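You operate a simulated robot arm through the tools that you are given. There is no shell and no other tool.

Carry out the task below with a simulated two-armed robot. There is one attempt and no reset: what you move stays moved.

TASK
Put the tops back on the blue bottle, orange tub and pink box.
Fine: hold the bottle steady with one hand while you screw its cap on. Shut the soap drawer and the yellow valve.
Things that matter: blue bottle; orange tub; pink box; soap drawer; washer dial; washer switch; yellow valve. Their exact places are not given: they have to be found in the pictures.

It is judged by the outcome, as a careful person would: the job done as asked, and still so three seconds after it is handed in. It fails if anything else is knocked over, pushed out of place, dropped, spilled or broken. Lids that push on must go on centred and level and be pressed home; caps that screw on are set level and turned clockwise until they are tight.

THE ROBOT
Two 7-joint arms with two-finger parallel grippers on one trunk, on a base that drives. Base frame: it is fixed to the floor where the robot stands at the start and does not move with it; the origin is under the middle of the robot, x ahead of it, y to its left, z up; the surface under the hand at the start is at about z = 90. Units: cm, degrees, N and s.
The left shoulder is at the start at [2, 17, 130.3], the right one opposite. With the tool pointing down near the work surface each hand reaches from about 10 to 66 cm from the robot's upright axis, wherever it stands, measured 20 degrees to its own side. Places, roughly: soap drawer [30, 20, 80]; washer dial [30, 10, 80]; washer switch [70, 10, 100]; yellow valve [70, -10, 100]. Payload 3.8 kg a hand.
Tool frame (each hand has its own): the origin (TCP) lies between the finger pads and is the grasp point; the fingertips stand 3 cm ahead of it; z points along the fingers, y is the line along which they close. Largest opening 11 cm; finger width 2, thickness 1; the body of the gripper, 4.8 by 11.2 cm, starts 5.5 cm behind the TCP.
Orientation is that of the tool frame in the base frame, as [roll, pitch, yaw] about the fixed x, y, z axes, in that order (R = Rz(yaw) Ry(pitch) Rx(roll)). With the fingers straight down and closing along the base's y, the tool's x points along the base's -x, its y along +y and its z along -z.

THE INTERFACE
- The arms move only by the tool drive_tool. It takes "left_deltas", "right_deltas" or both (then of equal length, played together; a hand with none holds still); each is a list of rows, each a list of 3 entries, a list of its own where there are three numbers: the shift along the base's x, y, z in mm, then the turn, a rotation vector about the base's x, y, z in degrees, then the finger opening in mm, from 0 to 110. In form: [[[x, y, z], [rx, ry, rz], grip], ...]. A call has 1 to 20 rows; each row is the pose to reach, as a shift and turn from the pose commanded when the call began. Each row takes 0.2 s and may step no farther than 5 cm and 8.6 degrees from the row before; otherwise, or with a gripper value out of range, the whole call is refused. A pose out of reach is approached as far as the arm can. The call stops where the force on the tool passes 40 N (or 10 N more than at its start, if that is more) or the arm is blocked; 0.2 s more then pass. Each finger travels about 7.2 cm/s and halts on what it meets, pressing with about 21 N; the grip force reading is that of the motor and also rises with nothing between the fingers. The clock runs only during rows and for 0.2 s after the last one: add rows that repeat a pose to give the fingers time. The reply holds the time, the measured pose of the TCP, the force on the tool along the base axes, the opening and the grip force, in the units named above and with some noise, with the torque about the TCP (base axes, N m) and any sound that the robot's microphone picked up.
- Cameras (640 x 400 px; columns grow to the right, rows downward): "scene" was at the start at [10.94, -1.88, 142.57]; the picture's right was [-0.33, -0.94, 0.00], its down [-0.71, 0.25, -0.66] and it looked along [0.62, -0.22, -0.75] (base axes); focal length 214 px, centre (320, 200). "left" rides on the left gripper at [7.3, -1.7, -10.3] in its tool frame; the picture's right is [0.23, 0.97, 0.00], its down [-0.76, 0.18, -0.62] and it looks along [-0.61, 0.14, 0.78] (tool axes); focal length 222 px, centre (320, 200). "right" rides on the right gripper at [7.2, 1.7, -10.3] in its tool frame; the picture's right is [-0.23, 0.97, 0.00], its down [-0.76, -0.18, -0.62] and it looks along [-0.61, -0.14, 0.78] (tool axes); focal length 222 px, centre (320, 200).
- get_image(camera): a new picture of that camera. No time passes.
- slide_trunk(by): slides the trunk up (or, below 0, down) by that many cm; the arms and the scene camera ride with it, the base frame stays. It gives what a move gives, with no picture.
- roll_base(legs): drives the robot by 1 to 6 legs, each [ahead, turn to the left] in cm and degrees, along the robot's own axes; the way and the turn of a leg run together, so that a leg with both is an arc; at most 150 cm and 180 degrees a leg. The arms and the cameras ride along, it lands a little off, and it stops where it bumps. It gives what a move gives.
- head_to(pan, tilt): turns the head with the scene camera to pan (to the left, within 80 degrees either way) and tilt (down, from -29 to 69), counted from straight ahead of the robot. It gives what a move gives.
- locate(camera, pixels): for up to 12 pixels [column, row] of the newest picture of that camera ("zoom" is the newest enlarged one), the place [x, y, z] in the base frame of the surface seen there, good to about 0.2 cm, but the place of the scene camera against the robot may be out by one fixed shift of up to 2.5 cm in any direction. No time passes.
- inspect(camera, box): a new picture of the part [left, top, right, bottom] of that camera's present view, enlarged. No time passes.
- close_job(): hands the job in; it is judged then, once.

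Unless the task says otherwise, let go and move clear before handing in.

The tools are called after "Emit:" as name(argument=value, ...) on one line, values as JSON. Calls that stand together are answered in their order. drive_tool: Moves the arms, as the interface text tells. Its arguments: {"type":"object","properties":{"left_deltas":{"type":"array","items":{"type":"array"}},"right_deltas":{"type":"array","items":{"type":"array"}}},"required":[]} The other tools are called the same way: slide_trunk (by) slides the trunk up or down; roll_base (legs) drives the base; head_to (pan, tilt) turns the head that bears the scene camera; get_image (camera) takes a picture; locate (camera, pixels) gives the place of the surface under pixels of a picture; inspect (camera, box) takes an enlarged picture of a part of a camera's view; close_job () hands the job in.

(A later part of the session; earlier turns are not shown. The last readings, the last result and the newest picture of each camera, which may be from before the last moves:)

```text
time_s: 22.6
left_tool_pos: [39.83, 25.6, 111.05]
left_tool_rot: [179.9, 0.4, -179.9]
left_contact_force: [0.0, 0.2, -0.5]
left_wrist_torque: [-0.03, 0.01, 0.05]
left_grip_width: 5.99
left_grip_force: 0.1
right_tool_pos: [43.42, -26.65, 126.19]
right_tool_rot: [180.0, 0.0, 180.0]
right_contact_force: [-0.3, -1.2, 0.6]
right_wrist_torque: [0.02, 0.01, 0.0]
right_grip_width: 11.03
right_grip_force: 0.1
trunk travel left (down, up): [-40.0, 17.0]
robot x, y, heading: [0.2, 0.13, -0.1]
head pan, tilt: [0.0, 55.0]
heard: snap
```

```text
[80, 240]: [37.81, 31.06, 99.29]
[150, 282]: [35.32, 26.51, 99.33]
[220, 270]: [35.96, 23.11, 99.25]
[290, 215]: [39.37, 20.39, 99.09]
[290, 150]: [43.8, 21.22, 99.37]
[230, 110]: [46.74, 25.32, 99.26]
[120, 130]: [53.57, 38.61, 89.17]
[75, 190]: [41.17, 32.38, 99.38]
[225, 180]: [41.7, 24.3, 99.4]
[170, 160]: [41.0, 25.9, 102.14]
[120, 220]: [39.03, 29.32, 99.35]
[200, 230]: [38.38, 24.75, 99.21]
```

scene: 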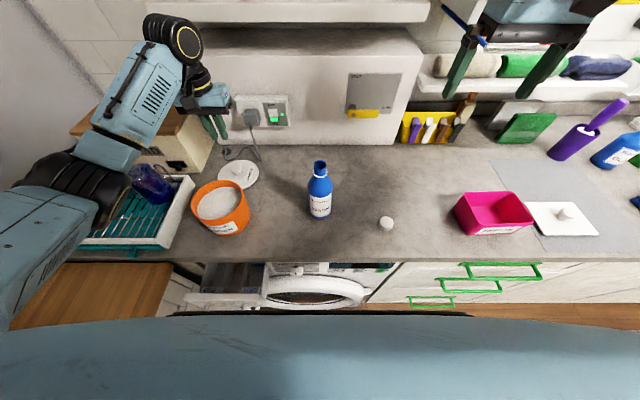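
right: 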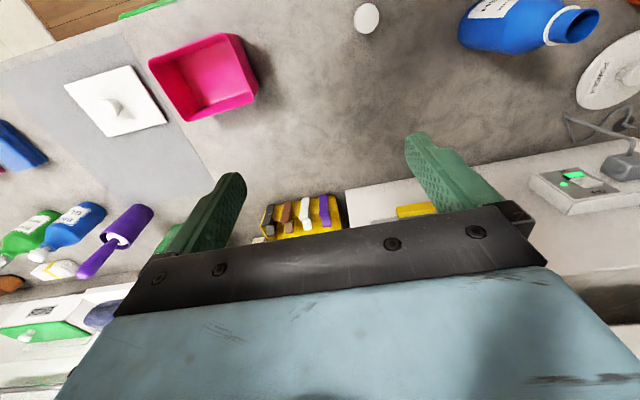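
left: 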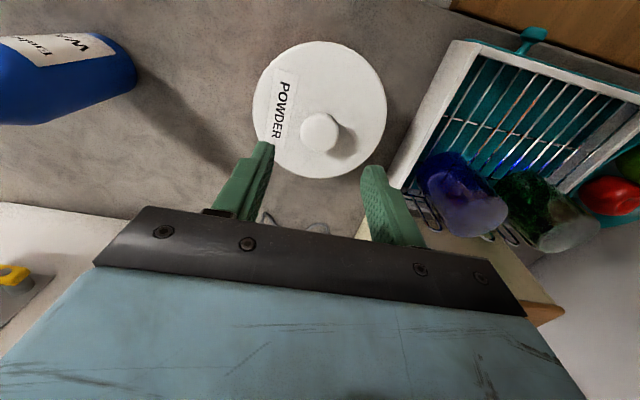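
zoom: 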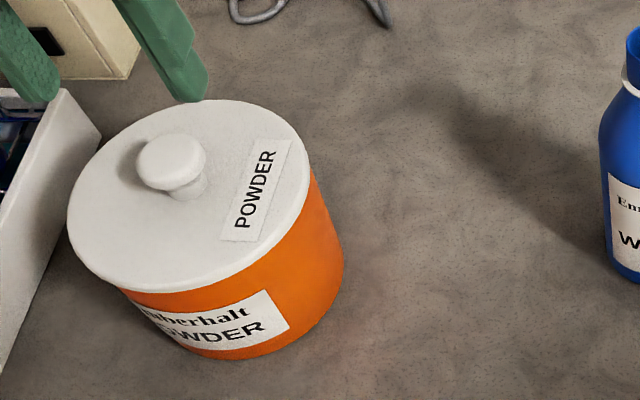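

The lid plate is level at z≈100.1 all round (0.5 cm lower than at first contact), so the tub is done. Next I'll raise the left hand clear and bring the right hand over the cap at about [37.4,-17.5].

Emit:
drive_tool(left_deltas=[[[0, 0, 20], [0, 0, 0], 60], [[0, 0, 50], [0, 0, 0], 60], [[0, 0, 80], [0, 0, 0], 60], [[0, 0, 100], [0, 0, 0], 60], [[0, 0, 120], [0, 0, 0], 60]], right_deltas=[[[-12, 19, -32], [0, 0, 0], 70], [[-24, 37, -64], [0, 0, 0], 70], [[-36, 56, -96], [0, 0, 0], 70], [[-48, 74, -128], [0, 0, 0], 70], [[-60, 93, -160], [0, 0, 0], 70]])

Emit:
get_image(camera="right")

Emit:
get_image(camera="scene")

```text
time_s: 23.8
left_tool_pos: [39.78, 25.5, 122.87]
left_tool_rot: [-179.9, 0.5, -179.9]
left_contact_force: [0.0, 0.2, 0.3]
left_wrist_torque: [0.0, -0.02, 0.0]
left_grip_width: 5.97
left_grip_force: 0.0
right_tool_pos: [37.52, -17.34, 110.15]
right_tool_rot: [180.0, 0.0, 179.9]
right_contact_force: [-0.8, 0.1, -0.1]
right_wrist_torque: [-0.01, -0.02, 0.03]
right_grip_width: 7.01
right_grip_force: 0.1
trunk travel left (down, up): [-40.0, 17.0]
robot x, y, heading: [-0.03, 0.38, 0.1]
head pan, tilt: [0.0, 55.0]
```

```text
taken
```

right: 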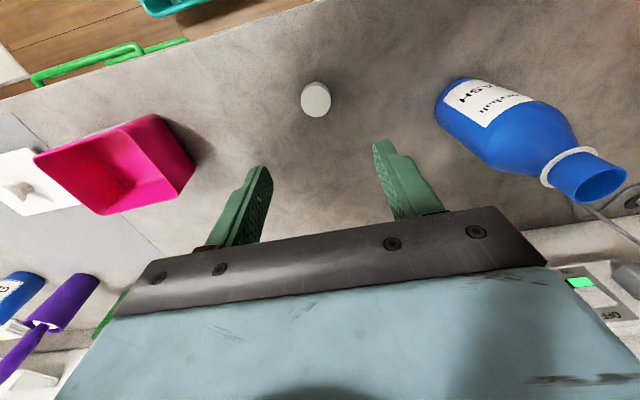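

```text
taken
```

scene: 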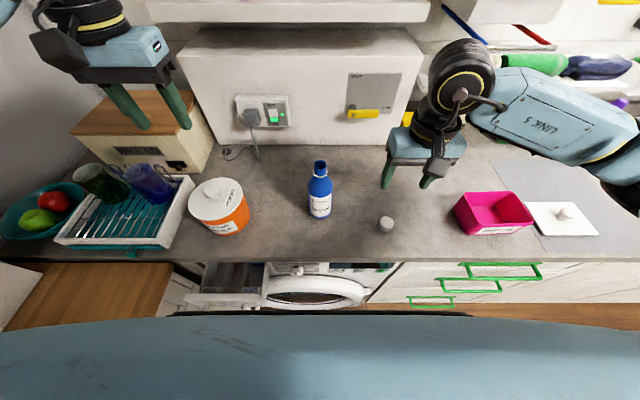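

The cap shows at right [316,99]. I'll zoom and locate the cap and the bottle neck.

Emit:
inspect(camera="right", box=[280, 60, 350, 130])

Emit:
locate(camera="right", pixels=[[316, 96], [303, 96], [328, 96], [316, 83], [316, 108], [316, 116], [588, 180], [553, 165], [610, 195], [565, 165], [500, 100], [450, 125]])

Emit:
inspect(camera="right", box=[420, 60, 640, 220])

```text
5.71 times, centred on (315, 95) of right
```

zoom: 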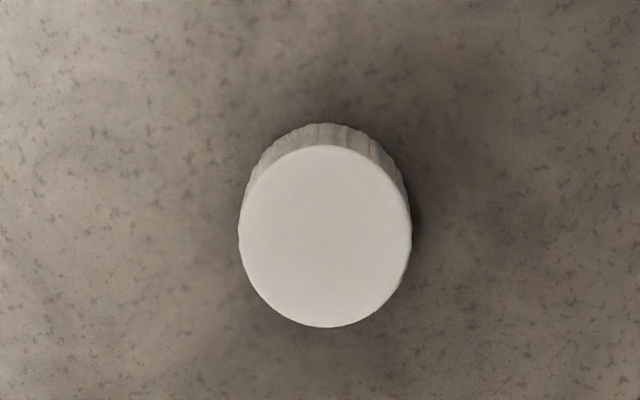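

```text
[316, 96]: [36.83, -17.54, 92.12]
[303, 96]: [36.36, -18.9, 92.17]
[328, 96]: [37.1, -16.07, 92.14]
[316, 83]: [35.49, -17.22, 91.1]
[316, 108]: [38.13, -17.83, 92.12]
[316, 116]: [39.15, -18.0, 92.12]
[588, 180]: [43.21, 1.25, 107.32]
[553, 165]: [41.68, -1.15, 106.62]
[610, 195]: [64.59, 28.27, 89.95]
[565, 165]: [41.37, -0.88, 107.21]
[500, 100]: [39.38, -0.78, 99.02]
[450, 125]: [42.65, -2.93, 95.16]
```

```text
2.50 times, centred on (530, 140) of right
```

zoom: 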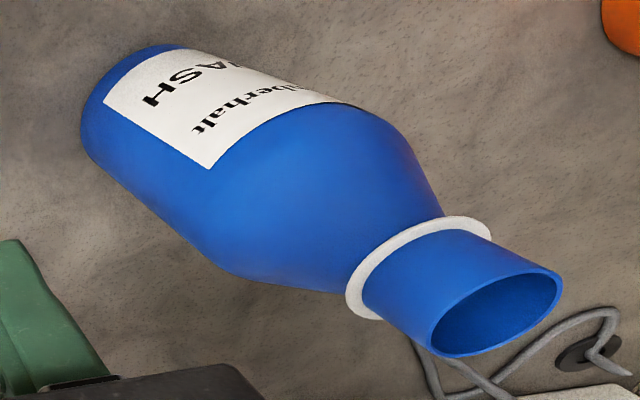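

The cap is centred near [37.4,-17.65] with its top at z 92.1 and a diameter of about 3.3 cm. I'll check the bottle's profile in the scene view to choose where the left hand should hold it.

Emit:
inspect(camera="scene", box=[290, 150, 350, 225])

```text
5.33 times, centred on (320, 188) of scene
```

zoom: 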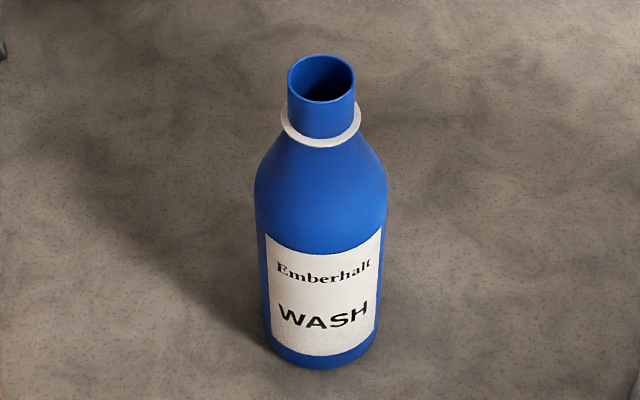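

Emit:
locate(camera="zoom", pixels=[[320, 350], [320, 300], [320, 245], [320, 200], [320, 170], [320, 144], [320, 120], [256, 190], [386, 190], [292, 80], [352, 80], [320, 102]])

```text
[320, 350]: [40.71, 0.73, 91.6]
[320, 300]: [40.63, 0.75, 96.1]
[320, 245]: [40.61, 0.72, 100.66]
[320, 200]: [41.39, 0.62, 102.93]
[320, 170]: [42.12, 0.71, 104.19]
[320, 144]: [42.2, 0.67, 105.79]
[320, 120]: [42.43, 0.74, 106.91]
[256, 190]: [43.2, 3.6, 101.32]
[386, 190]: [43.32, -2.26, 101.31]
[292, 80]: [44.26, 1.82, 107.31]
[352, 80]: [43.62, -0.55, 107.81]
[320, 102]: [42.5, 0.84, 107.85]
```

The bottle's straight body has a radius of about 3.1 cm centred at [42.15,0.0], runs up to z≈101.5, and has its neck ring at z≈106.5. First I'll turn the right hand counter-clockwise, to leave room for clockwise screwing, and see how far the wrist goes.

Emit:
drive_tool(right_deltas=[[[0, 0, 0], [0, 0, 8.5], 70], [[0, 0, 0], [0, 0, 17], 70], [[0, 0, 0], [0, 0, 25.5], 70], [[0, 0, 0], [0, 0, 34], 70], [[0, 0, 0], [0, 0, 42.5], 70], [[0, 0, 0], [0, 0, 51], 70], [[0, 0, 0], [0, 0, 59.5], 70], [[0, 0, 0], [0, 0, 68], 70], [[0, 0, 0], [0, 0, 76.5], 70], [[0, 0, 0], [0, 0, 85], 70], [[0, 0, 0], [0, 0, 90], 70]])

Emit:
get_image(camera="scene")

Emit:
get_image(camera="right")

```text
time_s: 26.2
left_tool_pos: [39.53, 25.84, 123.0]
left_tool_rot: [-179.9, 0.6, -179.7]
left_contact_force: [0.2, 1.0, 0.4]
left_wrist_torque: [-0.03, -0.02, 0.01]
left_grip_width: 5.99
left_grip_force: 0.0
right_tool_pos: [31.89, -14.24, 109.16]
right_tool_rot: [-178.1, 0.5, -98.9]
right_contact_force: [-0.1, 0.5, 0.3]
right_wrist_torque: [0.0, -0.05, 0.01]
right_grip_width: 6.99
right_grip_force: 0.1
right hand out of reach, approached as far as the arm can: row 9, 10, 11
trunk travel left (down, up): [-40.0, 17.0]
robot x, y, heading: [0.13, 0.07, 0.2]
head pan, tilt: [0.0, 55.0]
```

```text
taken
```

scene: 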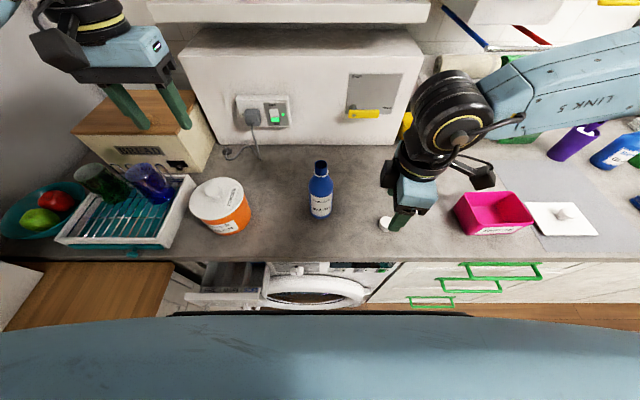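

```text
taken
```

right: 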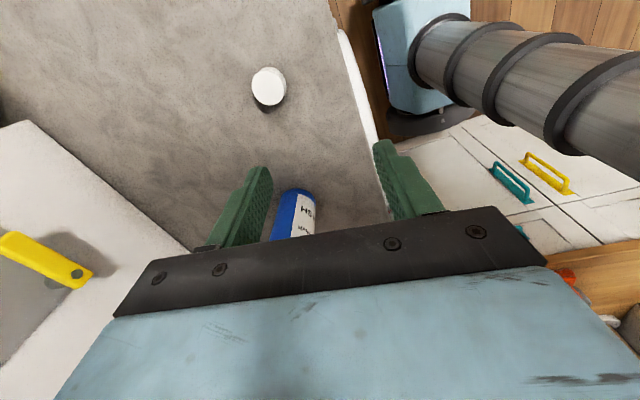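

The wrist reaches its limit at about +70°, so I'll turn back to +60° or so and check where the hand sits.

Emit:
drive_tool(right_deltas=[[[0, 0, 0], [0, 0, -8.5], 70], [[0, 0, 0], [0, 0, -17], 70], [[0, 0, 0], [0, 0, -25.5], 70], [[0, 0, 0], [0, 0, -30], 70]])

Emit:
get_image(camera="right")

```text
time_s: 27.2
left_tool_pos: [39.74, 25.57, 123.05]
left_tool_rot: [-179.9, 0.5, -179.8]
left_contact_force: [-0.6, -0.3, -0.2]
left_wrist_torque: [0.0, 0.05, 0.02]
left_grip_width: 6.02
left_grip_force: 0.0
right_tool_pos: [32.24, -14.42, 109.24]
right_tool_rot: [-178.2, 0.5, -129.1]
right_contact_force: [0.8, 0.6, 0.1]
right_wrist_torque: [0.02, 0.0, -0.02]
right_grip_width: 7.0
right_grip_force: 0.1
trunk travel left (down, up): [-40.0, 17.0]
robot x, y, heading: [0.12, 0.09, -0.1]
head pan, tilt: [0.0, 55.0]
```

```text
taken
```

right: 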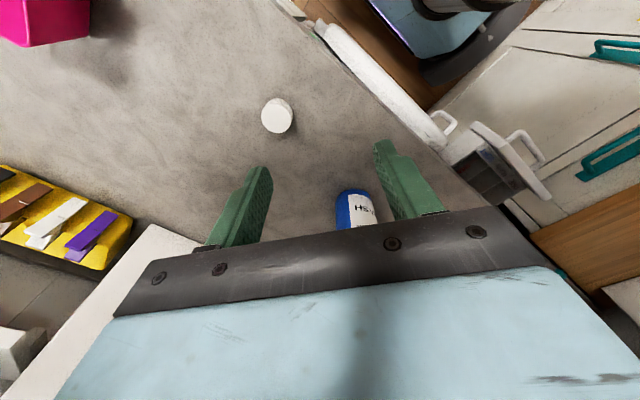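

The hand is now at yaw -129° with a 1.8° tilt and off position. I'll level it and bring it over the cap at [37.4,-17.65].

Emit:
drive_tool(right_deltas=[[[13, -8, -5], [0.2, 0.4, 1], 70], [[26, -16, -10], [0.4, 0.9, 2], 70], [[39, -24, -20], [0.6, 1.3, 3], 70], [[52, -32, -30], [0.75, 1.7, 4], 70], [[52, -32, -42], [0.75, 1.7, 5], 70], [[52, -32, -42], [0.75, 1.7, 5], 70]])

Emit:
get_image(camera="right")

```text
time_s: 28.6
left_tool_pos: [39.79, 25.57, 123.09]
left_tool_rot: [-179.9, 0.6, -179.9]
left_contact_force: [0.1, 0.5, 0.2]
left_wrist_torque: [0.04, 0.01, 0.0]
left_grip_width: 6.0
left_grip_force: 0.2
right_tool_pos: [37.36, -17.53, 105.0]
right_tool_rot: [-180.0, 0.0, -123.9]
right_contact_force: [0.9, 0.6, 0.0]
right_wrist_torque: [0.0, -0.02, 0.01]
right_grip_width: 6.99
right_grip_force: 0.1
trunk travel left (down, up): [-40.0, 17.0]
robot x, y, heading: [0.22, -0.12, -0.1]
head pan, tilt: [0.0, 55.0]
```

```text
taken
```

right: 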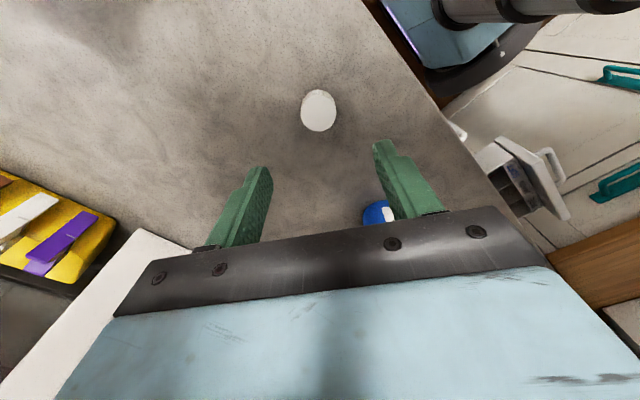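

The hand is level at yaw -124° over the cap at right [319,110]. I'll locate the cap's top precisely.

Emit:
inspect(camera="right", box=[279, 70, 359, 150])

Emit:
locate(camera="right", pixels=[[319, 111], [305, 111], [334, 111], [319, 98], [319, 128], [311, 104], [327, 118]])

```text
5.00 times, centred on (319, 110) of right
```

zoom: 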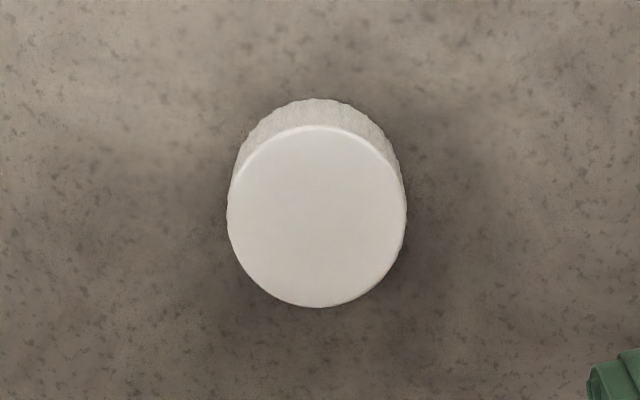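

```text
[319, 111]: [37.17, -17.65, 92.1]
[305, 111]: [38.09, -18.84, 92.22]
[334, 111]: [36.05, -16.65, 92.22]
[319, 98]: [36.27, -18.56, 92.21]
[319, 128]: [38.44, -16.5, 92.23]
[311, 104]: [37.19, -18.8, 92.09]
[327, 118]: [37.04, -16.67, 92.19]
```

The cap's centre is at [37.39,-17.54], right under the TCP. I'll descend until the fingertips are about 4 mm above the counter and close gently.

Emit:
drive_tool(right_deltas=[[[0, 0, -40], [0, 0, 0], 70], [[0, 0, -80], [0, 0, 0], 70], [[0, 0, -105], [0, 0, 0], 70], [[0, 0, -115], [0, 0, 0], 70], [[0, 0, -115], [0, 0, 0], 70], [[0, 0, -115], [0, 0, 0], 45], [[0, 0, -115], [0, 0, 0], 25], [[0, 0, -115], [0, 0, 0], 10], [[0, 0, -115], [0, 0, 0], 0], [[0, 0, -115], [0, 0, 0], 0]])

Emit:
get_image(camera="right")

```text
time_s: 30.8
left_tool_pos: [39.82, 25.57, 123.06]
left_tool_rot: [-179.8, 0.5, -179.9]
left_contact_force: [-0.1, -0.3, -0.5]
left_wrist_torque: [0.01, 0.01, 0.0]
left_grip_width: 6.02
left_grip_force: 0.0
right_tool_pos: [37.31, -17.75, 93.6]
right_tool_rot: [-180.0, 0.1, -123.9]
right_contact_force: [-0.2, 0.8, -0.1]
right_wrist_torque: [0.0, 0.02, -0.01]
right_grip_width: 3.41
right_grip_force: 20.8
trunk travel left (down, up): [-40.0, 17.0]
robot x, y, heading: [0.19, 0.23, 0.0]
head pan, tilt: [0.0, 55.0]
```

```text
taken
```

right: 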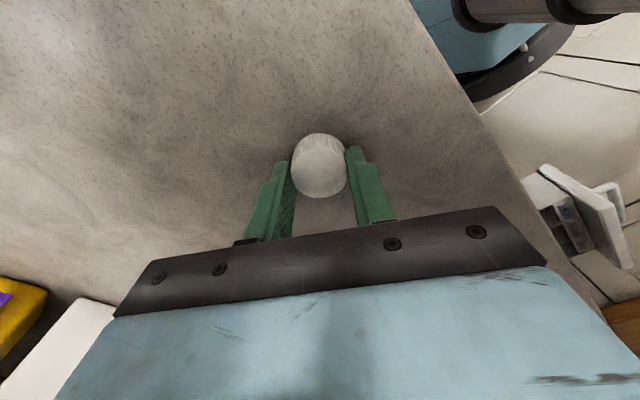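

The cap is gripped at 3.41 cm. I'll lift it slowly and check it's still held.

Emit:
drive_tool(right_deltas=[[[0, 0, 3], [0, 0, 0], 0], [[0, 0, 8], [0, 0, 0], 0], [[0, 0, 16], [0, 0, 0], 0], [[0, 0, 28], [0, 0, 0], 0], [[0, 0, 42], [0, 0, 0], 0], [[0, 0, 57], [0, 0, 0], 0], [[0, 0, 72], [0, 0, 0], 0], [[0, 0, 87], [0, 0, 0], 0], [[0, 0, 102], [0, 0, 0], 0], [[0, 0, 117], [0, 0, 0], 0], [[0, 0, 132], [0, 0, 0], 0], [[0, 0, 147], [0, 0, 0], 0], [[0, 0, 162], [0, 0, 0], 0], [[0, 0, 177], [0, 0, 0], 0], [[0, 0, 192], [0, 0, 0], 0], [[0, 0, 200], [0, 0, 0], 0]])

Emit:
get_image(camera="right")

Emit:
get_image(camera="scene")

```text
time_s: 34.2
left_tool_pos: [39.75, 25.57, 123.0]
left_tool_rot: [-180.0, 0.5, -179.8]
left_contact_force: [0.2, -0.1, 0.0]
left_wrist_torque: [-0.02, 0.0, 0.01]
left_grip_width: 5.99
left_grip_force: 0.1
right_tool_pos: [37.25, -17.56, 113.44]
right_tool_rot: [-180.0, 0.0, -124.2]
right_contact_force: [0.2, 0.8, -0.4]
right_wrist_torque: [-0.01, -0.01, 0.01]
right_grip_width: 3.4
right_grip_force: 20.5
trunk travel left (down, up): [-40.0, 17.0]
robot x, y, heading: [0.06, -0.15, -0.0]
head pan, tilt: [0.0, 55.0]
```

```text
taken
```

right: 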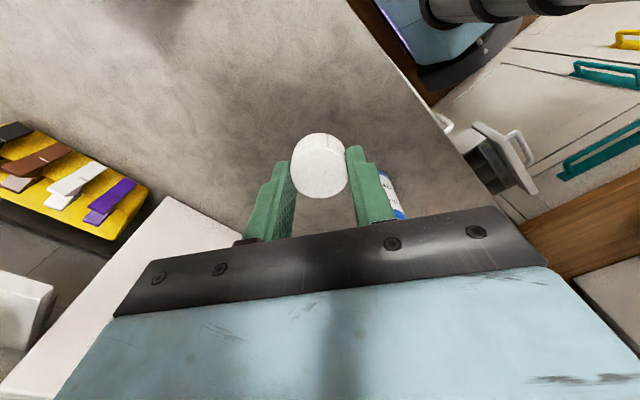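

```text
taken
```

scene: 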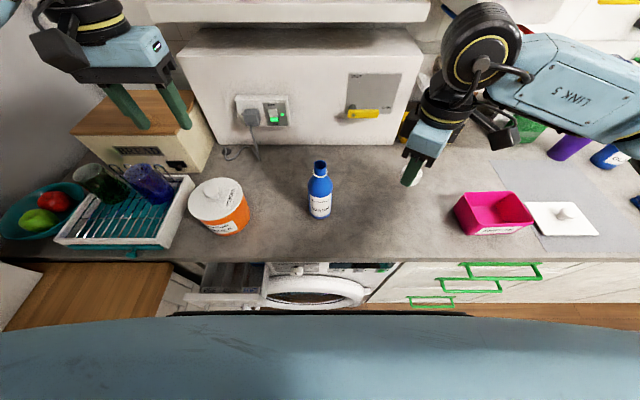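

The cap is held. Now I'll pitch the left hand forward (about 60° from straight down) while bringing it behind and to the left of the bottle.

Emit:
drive_tool(left_deltas=[[[-12, -14, 0], [0, -7.5, 0], 100], [[-25, -28, 0], [0, -15, 0], 100], [[-37, -42, 0], [0, -22.5, 0], 100], [[-50, -56, 0], [0, -30, 0], 100], [[-62, -70, 0], [0, -37.5, 0], 100], [[-75, -84, 0], [0, -45, 0], 100], [[-87, -98, 0], [0, -52.5, 0], 100], [[-100, -110, 0], [0, -60, 0], 100], [[-100, -110, 0], [0, -60, 0], 100]])

Emit:
get_image(camera="scene")

Emit:
get_image(camera="left")

```text
time_s: 36.2
left_tool_pos: [37.29, 7.73, 124.6]
left_tool_rot: [-179.5, 60.7, -179.4]
left_contact_force: [0.1, -0.6, 0.2]
left_wrist_torque: [-0.05, 0.03, -0.03]
left_grip_width: 9.98
left_grip_force: 0.0
left hand out of reach, approached as far as the arm can: row 5, 6, 7, 8, 9
right_tool_pos: [37.4, -17.48, 113.55]
right_tool_rot: [180.0, 0.0, -124.0]
right_contact_force: [-0.1, 0.3, -0.6]
right_wrist_torque: [0.0, -0.02, -0.02]
right_grip_width: 3.43
right_grip_force: 20.6
trunk travel left (down, up): [-40.0, 17.0]
robot x, y, heading: [-0.09, -0.03, -0.1]
head pan, tilt: [0.0, 55.0]
```

```text
taken
```

scene: 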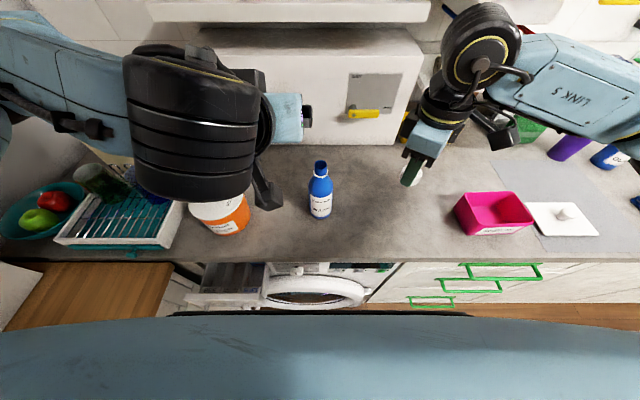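

```text
taken
```

left: 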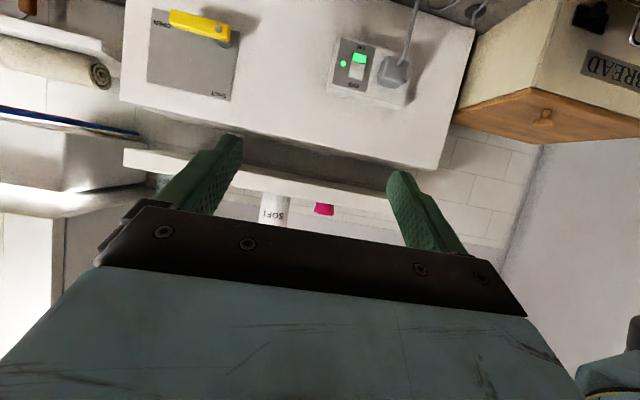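

The hand cannot come that close to the robot when pitched forward, because the elbow folds too much. Backing the base off 12 cm gives both arms room and a better view of the drawer.

Emit:
roll_base(legs=[[-12, 0]])

Emit:
get_image(camera="scene")

```text
time_s: 37.4
left_tool_pos: [25.2, 7.56, 124.74]
left_tool_rot: [-179.8, 60.5, -179.7]
left_contact_force: [-0.8, 0.6, 0.2]
left_wrist_torque: [0.01, 0.01, 0.0]
left_grip_width: 9.99
left_grip_force: 0.1
right_tool_pos: [25.51, -17.68, 113.54]
right_tool_rot: [179.9, 0.1, -124.1]
right_contact_force: [1.1, -1.6, -0.2]
right_wrist_torque: [-0.02, -0.03, 0.01]
right_grip_width: 3.43
right_grip_force: 21.7
trunk travel left (down, up): [-40.0, 17.0]
robot x, y, heading: [-11.73, -0.23, 0.2]
head pan, tilt: [0.0, 55.0]
```

```text
taken
```

scene: 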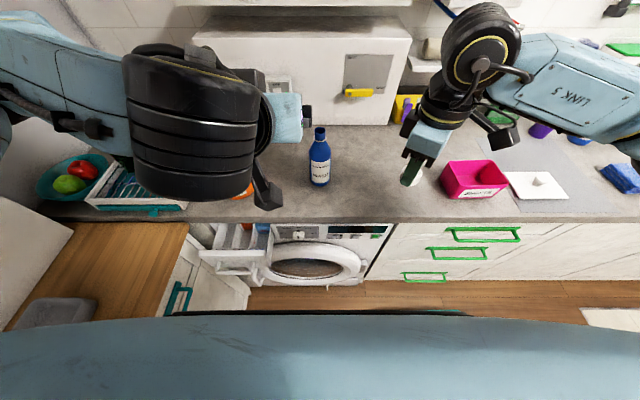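

The view is better now, with the drawer visible at scene [235,255]. I'll yaw the left hand 15° to the right and bring it to a pre-grasp about 11 cm short of the bottle.

Emit:
drive_tool(left_deltas=[[[10, -7, -28], [0, 0, -3], 100], [[20, -14, -56], [0, 0, -6], 100], [[30, -20, -84], [0, 0, -9], 100], [[40, -27, -112], [0, 0, -11], 100], [[50, -34, -140], [0, 0, -13], 100], [[60, -41, -168], [0, 0, -15], 100], [[70, -47, -196], [0, 0, -15], 100], [[77, -51, -212], [0, 0, -15], 100], [[77, -51, -212], [0, 0, -15], 100]])

Emit:
get_image(camera="scene")

Emit:
get_image(camera="left")

```text
time_s: 39.4
left_tool_pos: [33.09, 2.56, 103.35]
left_tool_rot: [-179.8, 60.5, 165.3]
left_contact_force: [0.1, 0.3, -0.1]
left_wrist_torque: [0.01, 0.0, -0.03]
left_grip_width: 10.02
left_grip_force: 0.0
right_tool_pos: [25.61, -17.51, 113.5]
right_tool_rot: [-180.0, 0.1, -124.0]
right_contact_force: [-0.6, 0.4, 0.3]
right_wrist_torque: [-0.02, -0.01, -0.02]
right_grip_width: 3.4
right_grip_force: 21.6
trunk travel left (down, up): [-40.0, 17.0]
robot x, y, heading: [-11.61, 0.12, 0.2]
head pan, tilt: [0.0, 55.0]
```

```text
taken
```

scene: 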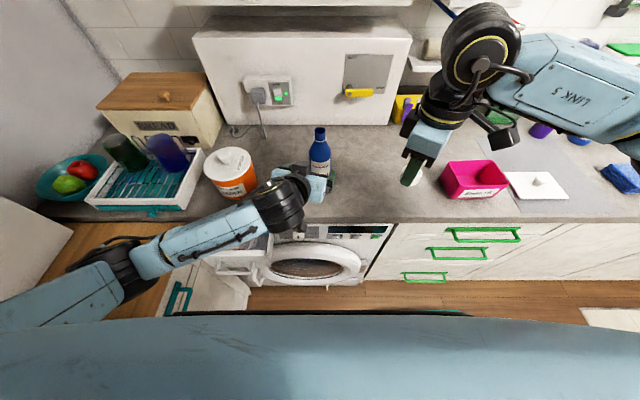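

```text
taken
```

left: 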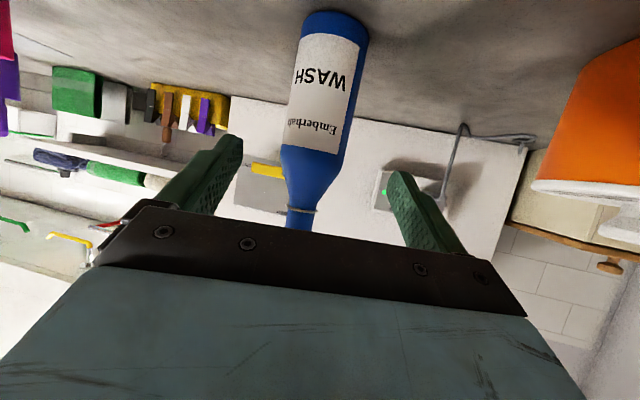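

The bottle sits between the open fingers in the left view. I'll check its body location from here before advancing.

Emit:
locate(camera="left", pixels=[[292, 100], [325, 100], [356, 100], [325, 60], [295, 60], [362, 60], [310, 180], [300, 215], [325, 25]])

```text
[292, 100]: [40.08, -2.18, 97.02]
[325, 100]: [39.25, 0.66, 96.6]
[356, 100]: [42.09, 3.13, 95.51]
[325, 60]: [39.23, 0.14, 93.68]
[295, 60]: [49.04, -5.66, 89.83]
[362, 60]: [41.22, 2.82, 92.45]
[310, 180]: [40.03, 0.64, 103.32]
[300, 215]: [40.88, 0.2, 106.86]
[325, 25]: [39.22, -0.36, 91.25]
```

The bottle's axis at [42.2,0.05] lines up with the approach line. I'll advance 10.5 cm along the fingers' direction, still open.

Emit:
drive_tool(left_deltas=[[[15, -4, -9], [0, 0, 0], 100], [[30, -8, -18], [0, 0, 0], 100], [[45, -12, -26], [0, 0, 0], 100], [[60, -16, -35], [0, 0, 0], 100], [[75, -20, -44], [0, 0, 0], 100], [[83, -22, -49], [0, 0, 0], 100], [[88, -23, -52], [0, 0, 0], 100], [[88, -23, -52], [0, 0, 0], 100]])

Emit:
get_image(camera="left")

Emit:
inspect(camera="scene", box=[240, 100, 400, 220])

```text
time_s: 41.2
left_tool_pos: [42.07, 0.2, 98.2]
left_tool_rot: [-179.8, 60.5, 165.2]
left_contact_force: [0.6, 0.2, -1.2]
left_wrist_torque: [-0.03, -0.05, 0.01]
left_grip_width: 10.0
left_grip_force: 0.1
right_tool_pos: [25.49, -17.55, 113.59]
right_tool_rot: [180.0, 0.0, -124.2]
right_contact_force: [-0.3, -0.6, -0.3]
right_wrist_torque: [-0.03, -0.03, 0.02]
right_grip_width: 3.43
right_grip_force: 20.9
trunk travel left (down, up): [-40.0, 17.0]
robot x, y, heading: [-11.62, -0.11, -0.1]
head pan, tilt: [0.0, 55.0]
```

```text
taken
```

left: 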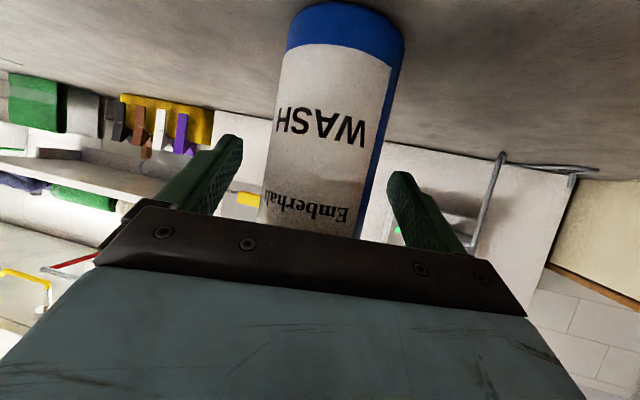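

```text
3.33 times, centred on (320, 160) of scene
```

zoom: 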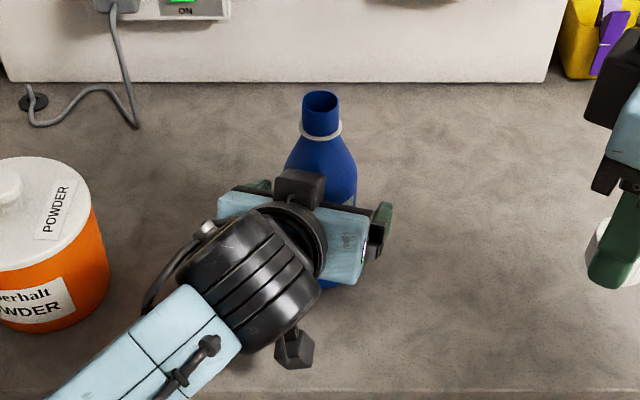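

The bottle is between the fingers. I'll close gently on its body.

Emit:
drive_tool(left_deltas=[[[0, 0, 0], [0, 0, 0], 80], [[0, 0, 0], [0, 0, 0], 68], [[0, 0, 0], [0, 0, 0], 60], [[0, 0, 0], [0, 0, 0], 50], [[0, 0, 0], [0, 0, 0], 40], [[0, 0, 0], [0, 0, 0], 40]])

Emit:
inspect(camera="scene", box=[240, 100, 400, 220])

Emit:
get_image(camera="left")

```text
time_s: 42.6
left_tool_pos: [41.9, 0.2, 98.26]
left_tool_rot: [-179.7, 60.5, 165.3]
left_contact_force: [-0.6, -0.1, -0.1]
left_wrist_torque: [-0.03, 0.04, -0.04]
left_grip_width: 6.07
left_grip_force: 21.1
right_tool_pos: [25.54, -17.71, 113.52]
right_tool_rot: [180.0, 0.1, -124.1]
right_contact_force: [-0.4, -0.6, -0.2]
right_wrist_torque: [0.03, 0.0, -0.02]
right_grip_width: 3.43
right_grip_force: 21.1
trunk travel left (down, up): [-40.0, 17.0]
robot x, y, heading: [-12.02, -0.05, 0.1]
head pan, tilt: [0.0, 55.0]
```

```text
3.33 times, centred on (320, 160) of scene
```

zoom: 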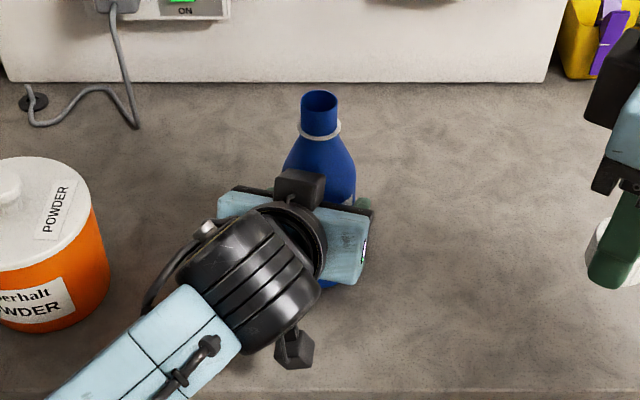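

```text
taken
```

left: 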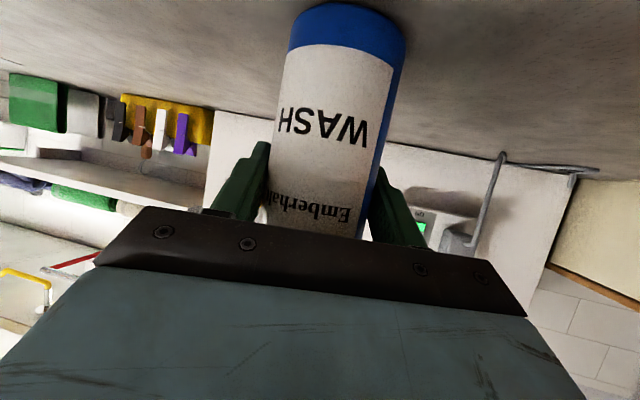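

The bottle is held at 6.07 cm. Now I'll use the right camera, which looks toward the bottle, to find the mouth's exact place.

Emit:
get_image(camera="right")

Emit:
locate(camera="zoom", pixels=[[304, 98], [337, 98], [320, 92], [320, 110], [320, 141], [300, 130], [341, 128], [30, 100], [640, 270], [600, 240]])

```text
taken
```

right: 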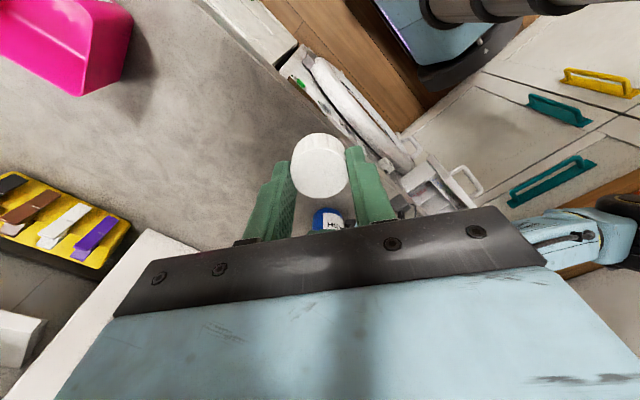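

```text
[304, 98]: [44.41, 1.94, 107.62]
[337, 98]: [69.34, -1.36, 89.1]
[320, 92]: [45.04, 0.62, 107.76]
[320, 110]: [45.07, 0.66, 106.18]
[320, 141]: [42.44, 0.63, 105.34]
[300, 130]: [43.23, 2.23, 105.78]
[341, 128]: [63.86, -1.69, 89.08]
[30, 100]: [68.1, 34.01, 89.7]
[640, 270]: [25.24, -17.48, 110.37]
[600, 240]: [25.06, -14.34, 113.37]
```

The gripper hides the bottle mouth from the right camera, so I'll zoom the scene camera on the mouth and correct by its known offset.

Emit:
inspect(camera="scene", box=[305, 120, 337, 145])

```text
16.00 times, centred on (321, 132) of scene
```

zoom: 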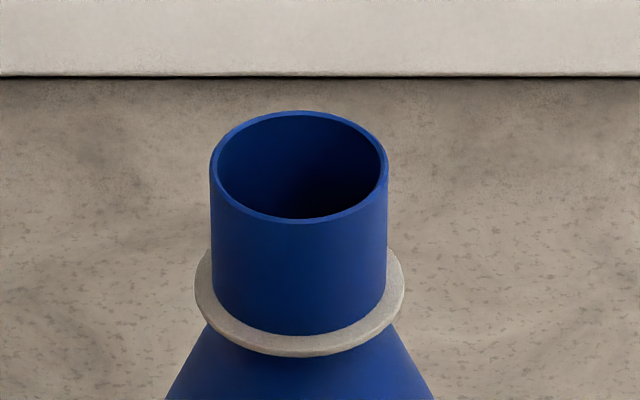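

Emit:
locate(camera="zoom", pixels=[[214, 167], [384, 167], [299, 113], [299, 221], [235, 200], [362, 202], [240, 130], [355, 130], [299, 325], [299, 352], [200, 290], [400, 285]])

```text
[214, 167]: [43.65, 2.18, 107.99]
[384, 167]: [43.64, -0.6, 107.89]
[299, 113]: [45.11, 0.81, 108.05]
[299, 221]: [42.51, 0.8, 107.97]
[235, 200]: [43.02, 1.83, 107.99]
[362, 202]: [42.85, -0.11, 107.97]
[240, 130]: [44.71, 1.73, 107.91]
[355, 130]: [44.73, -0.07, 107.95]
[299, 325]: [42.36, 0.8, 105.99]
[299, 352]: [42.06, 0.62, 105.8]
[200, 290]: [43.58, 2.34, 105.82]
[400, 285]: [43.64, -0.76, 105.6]
```

The mouth's centre comes to about [42.2,0.1] with its rim at z≈108.8 and the ring at z≈106.8. I'll check how the cap sits in the right fingers.

Emit:
inspect(camera="right", box=[270, 110, 370, 210])

Emit:
locate(camera="right", pixels=[[320, 165], [298, 165], [342, 165], [320, 147], [320, 195], [320, 136]])

Emit:
inspect(camera="scene", box=[370, 120, 450, 200])

```text
4.00 times, centred on (320, 160) of right
```

zoom: 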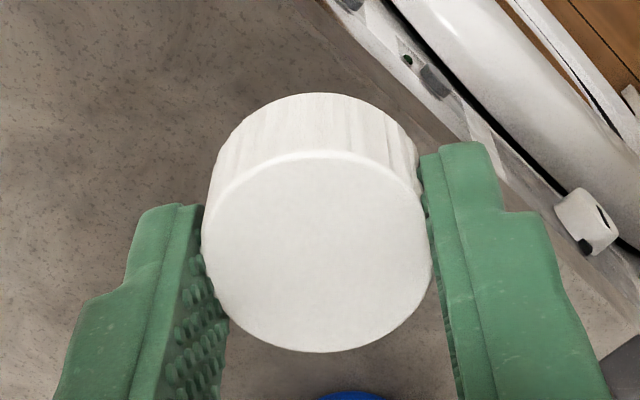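

```text
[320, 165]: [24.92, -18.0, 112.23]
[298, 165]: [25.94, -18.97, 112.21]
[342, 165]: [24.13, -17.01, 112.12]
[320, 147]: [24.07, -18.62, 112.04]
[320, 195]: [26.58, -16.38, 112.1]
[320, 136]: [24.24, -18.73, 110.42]
```

```text
5.00 times, centred on (410, 160) of scene
```

zoom: 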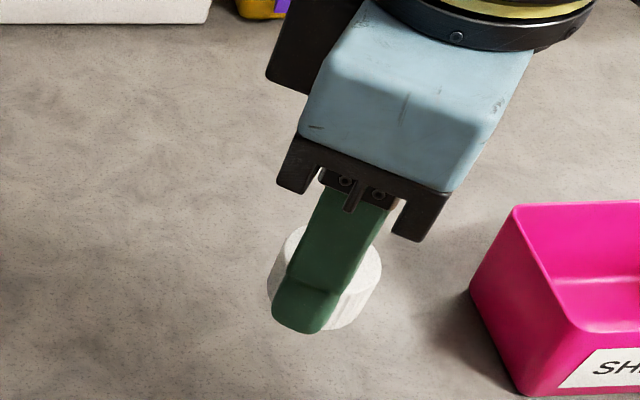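

The cap is centred in the fingers, with its bottom 3.65 cm below the TCP. I'll check the height of the left gripper's black block near the bottle before bringing the right hand over.

Emit:
locate(camera="scene", pixels=[[310, 160], [314, 165], [318, 156], [305, 170], [325, 165], [290, 175], [330, 172], [282, 190]])

```text
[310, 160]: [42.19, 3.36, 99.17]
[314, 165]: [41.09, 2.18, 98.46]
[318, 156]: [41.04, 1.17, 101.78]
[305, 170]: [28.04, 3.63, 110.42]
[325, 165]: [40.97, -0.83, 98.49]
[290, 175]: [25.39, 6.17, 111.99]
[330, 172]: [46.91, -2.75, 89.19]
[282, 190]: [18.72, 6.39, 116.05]
```

Emit:
locate(camera="scene", pixels=[[314, 155], [310, 153], [318, 153], [300, 160], [330, 162], [295, 165], [312, 147], [325, 170], [285, 175]])

Emit:
get_image(camera="scene")

```text
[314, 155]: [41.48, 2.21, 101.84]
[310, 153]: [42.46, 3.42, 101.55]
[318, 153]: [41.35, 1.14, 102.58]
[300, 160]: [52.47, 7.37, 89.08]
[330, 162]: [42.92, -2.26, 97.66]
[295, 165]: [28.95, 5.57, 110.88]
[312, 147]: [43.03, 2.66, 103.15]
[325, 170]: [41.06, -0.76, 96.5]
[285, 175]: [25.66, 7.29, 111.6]
```

```text
taken
```

scene: 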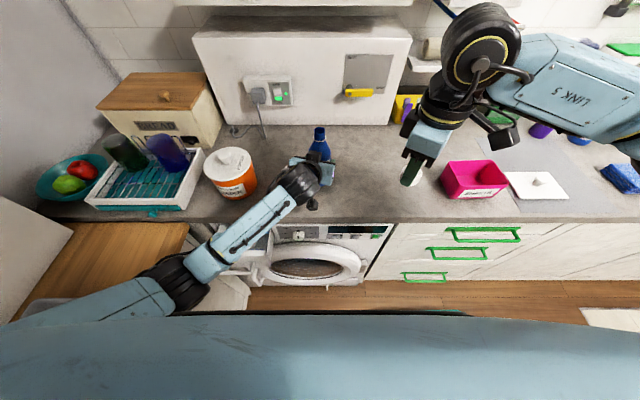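

Emit:
inspect(camera="scene", box=[280, 115, 360, 215])

```text
4.00 times, centred on (320, 165) of scene
```

zoom: 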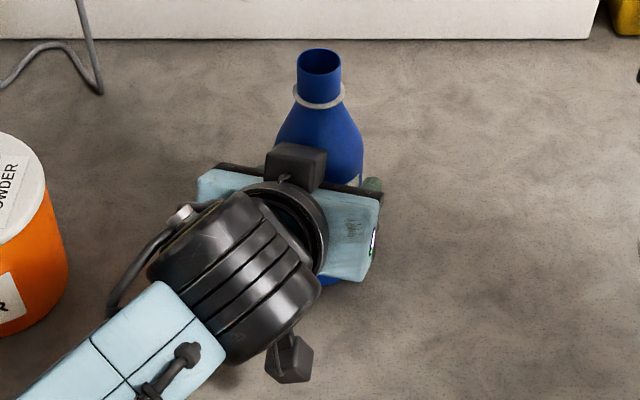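

Emit:
locate(camera="zoom", pixels=[[297, 165], [285, 150], [318, 155], [290, 180], [318, 185], [230, 180], [355, 200], [235, 230], [300, 240], [185, 215], [290, 360]])

```text
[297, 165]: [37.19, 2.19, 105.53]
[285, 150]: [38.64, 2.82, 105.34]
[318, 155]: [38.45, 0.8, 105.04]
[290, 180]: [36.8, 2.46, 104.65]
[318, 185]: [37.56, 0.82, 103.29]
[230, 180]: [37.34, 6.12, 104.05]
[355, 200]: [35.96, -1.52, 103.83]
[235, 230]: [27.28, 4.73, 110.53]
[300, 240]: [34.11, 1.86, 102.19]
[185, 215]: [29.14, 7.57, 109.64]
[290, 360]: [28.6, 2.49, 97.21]
```

The block's top is at z≈106.4 and x≤37, clear of where the right fingers will work. I'll carry the cap over the bottle mouth, staying about 3 cm above it.

Emit:
drive_tool(right_deltas=[[[3, 3, 10], [0, 0, 0], 0], [[12, 13, 20], [0, 0, 0], 0], [[27, 29, 25], [0, 0, 0], 0], [[42, 45, 25], [0, 0, 0], 0], [[57, 61, 25], [0, 0, 0], 0], [[72, 77, 25], [0, 0, 0], 0], [[87, 93, 25], [0, 0, 0], 0], [[102, 109, 25], [0, 0, 0], 0], [[117, 125, 25], [0, 0, 0], 0], [[132, 141, 25], [0, 0, 0], 0], [[147, 157, 25], [0, 0, 0], 0], [[160, 170, 25], [0, 0, 0], 0], [[167, 177, 25], [0, 0, 0], 0], [[167, 177, 25], [0, 0, 0], 0]])

Emit:
inspect(camera="scene", box=[280, 80, 360, 180])

Emit:
get_image(camera="scene")

Emit:
get_image(camera="right")

```text
time_s: 45.6
left_tool_pos: [41.91, 0.32, 98.12]
left_tool_rot: [-180.0, 60.5, 165.3]
left_contact_force: [-0.7, 0.0, -0.2]
left_wrist_torque: [0.08, -0.02, 0.01]
left_grip_width: 6.07
left_grip_force: 21.0
right_tool_pos: [38.01, -4.19, 115.99]
right_tool_rot: [-179.9, 0.2, -124.1]
right_contact_force: [0.1, -0.3, -1.0]
right_wrist_torque: [-0.02, -0.01, -0.04]
right_grip_width: 3.45
right_grip_force: 21.0
right hand out of reach, approached as far as the arm can: row 10, 11, 12, 13, 14
trunk travel left (down, up): [-40.0, 17.0]
robot x, y, heading: [-11.98, 0.16, -0.1]
head pan, tilt: [0.0, 55.0]
```

```text
4.00 times, centred on (320, 130) of scene
```

zoom: 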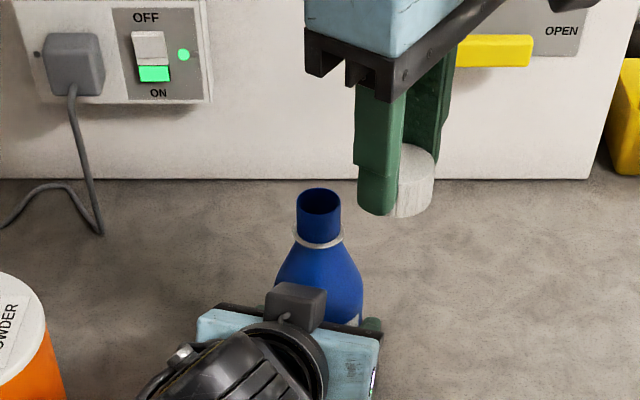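

```text
taken
```

scene: 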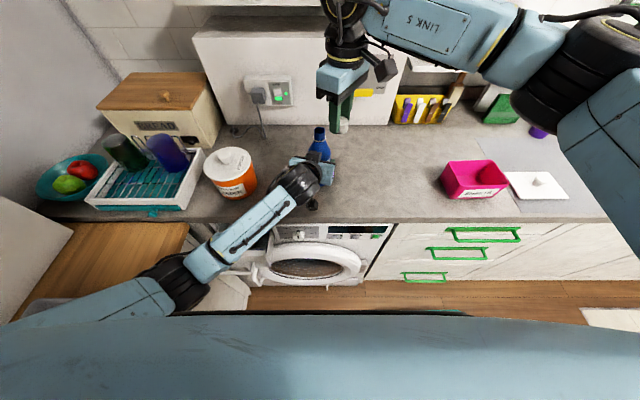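

```text
taken
```

right: 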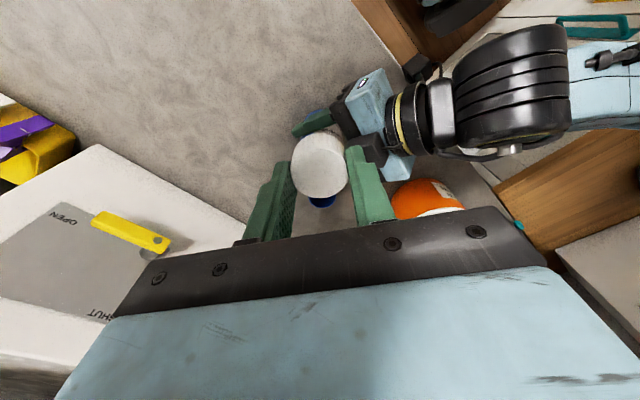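

The hand stopped short at [38,-4.2], because the wrist reached its yaw limit as the arm swung left. I'll turn it 35° clockwise and then continue over the mouth.

Emit:
drive_tool(right_deltas=[[[0, 0, 0], [0, 0, -7], 0], [[0, 0, 0], [0, 0, -14], 0], [[0, 0, 0], [0, 0, -21], 0], [[0, 0, 0], [0, 0, -28], 0], [[5, 5, 0], [0, 0, -35], 0], [[15, 15, 0], [0, 0, -35], 0], [[27, 28, 0], [0, 0, -35], 0], [[38, 39, 0], [0, 0, -35], 0], [[42, 43, 0], [0, 0, -35], 0], [[42, 43, 0], [0, 0, -35], 0]])

Emit:
inspect(camera="scene", box=[280, 80, 360, 180])

Emit:
get_image(camera="right")

```text
time_s: 47.8
left_tool_pos: [41.99, 0.27, 98.09]
left_tool_rot: [-179.8, 60.5, 165.3]
left_contact_force: [0.2, 0.5, 0.9]
left_wrist_torque: [0.05, -0.06, 0.01]
left_grip_width: 6.05
left_grip_force: 21.2
right_tool_pos: [42.28, -0.11, 116.04]
right_tool_rot: [180.0, 0.1, -159.0]
right_contact_force: [0.1, -0.9, 0.5]
right_wrist_torque: [-0.03, 0.0, -0.01]
right_grip_width: 3.45
right_grip_force: 20.8
trunk travel left (down, up): [-40.0, 17.0]
robot x, y, heading: [-11.49, 0.12, 0.1]
head pan, tilt: [0.0, 55.0]
```

```text
4.00 times, centred on (320, 130) of scene
```

zoom: 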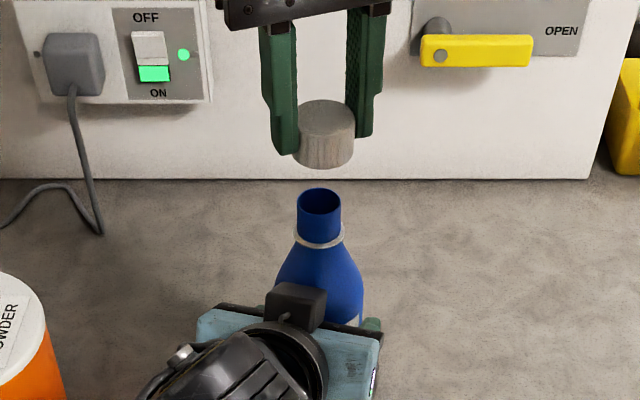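

```text
taken
```

right: 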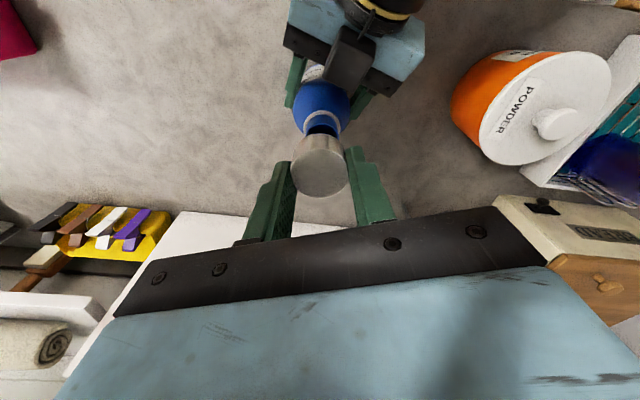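

The cap now hovers over the mouth. I'll compare the cap's top and the bottle mouth in the same camera to trim the alignment.

Emit:
inspect(camera="scene", box=[305, 95, 337, 145])

```text
8.00 times, centred on (321, 120) of scene
```

zoom: 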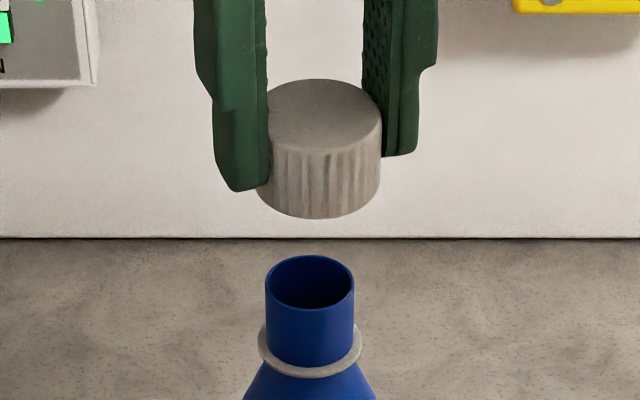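

Emit:
locate(camera="zoom", pixels=[[320, 82], [320, 148], [272, 115], [378, 115], [345, 88], [290, 140], [355, 140], [310, 255], [310, 308], [267, 282], [353, 282], [320, 212]])

```text
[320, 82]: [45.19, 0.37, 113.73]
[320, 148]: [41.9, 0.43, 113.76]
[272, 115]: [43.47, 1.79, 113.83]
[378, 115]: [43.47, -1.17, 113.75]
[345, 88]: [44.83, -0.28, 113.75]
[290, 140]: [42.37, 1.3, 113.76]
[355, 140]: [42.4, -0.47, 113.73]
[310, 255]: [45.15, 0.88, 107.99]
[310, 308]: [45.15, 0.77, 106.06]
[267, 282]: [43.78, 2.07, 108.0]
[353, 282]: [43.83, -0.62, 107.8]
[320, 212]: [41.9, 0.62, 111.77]
```

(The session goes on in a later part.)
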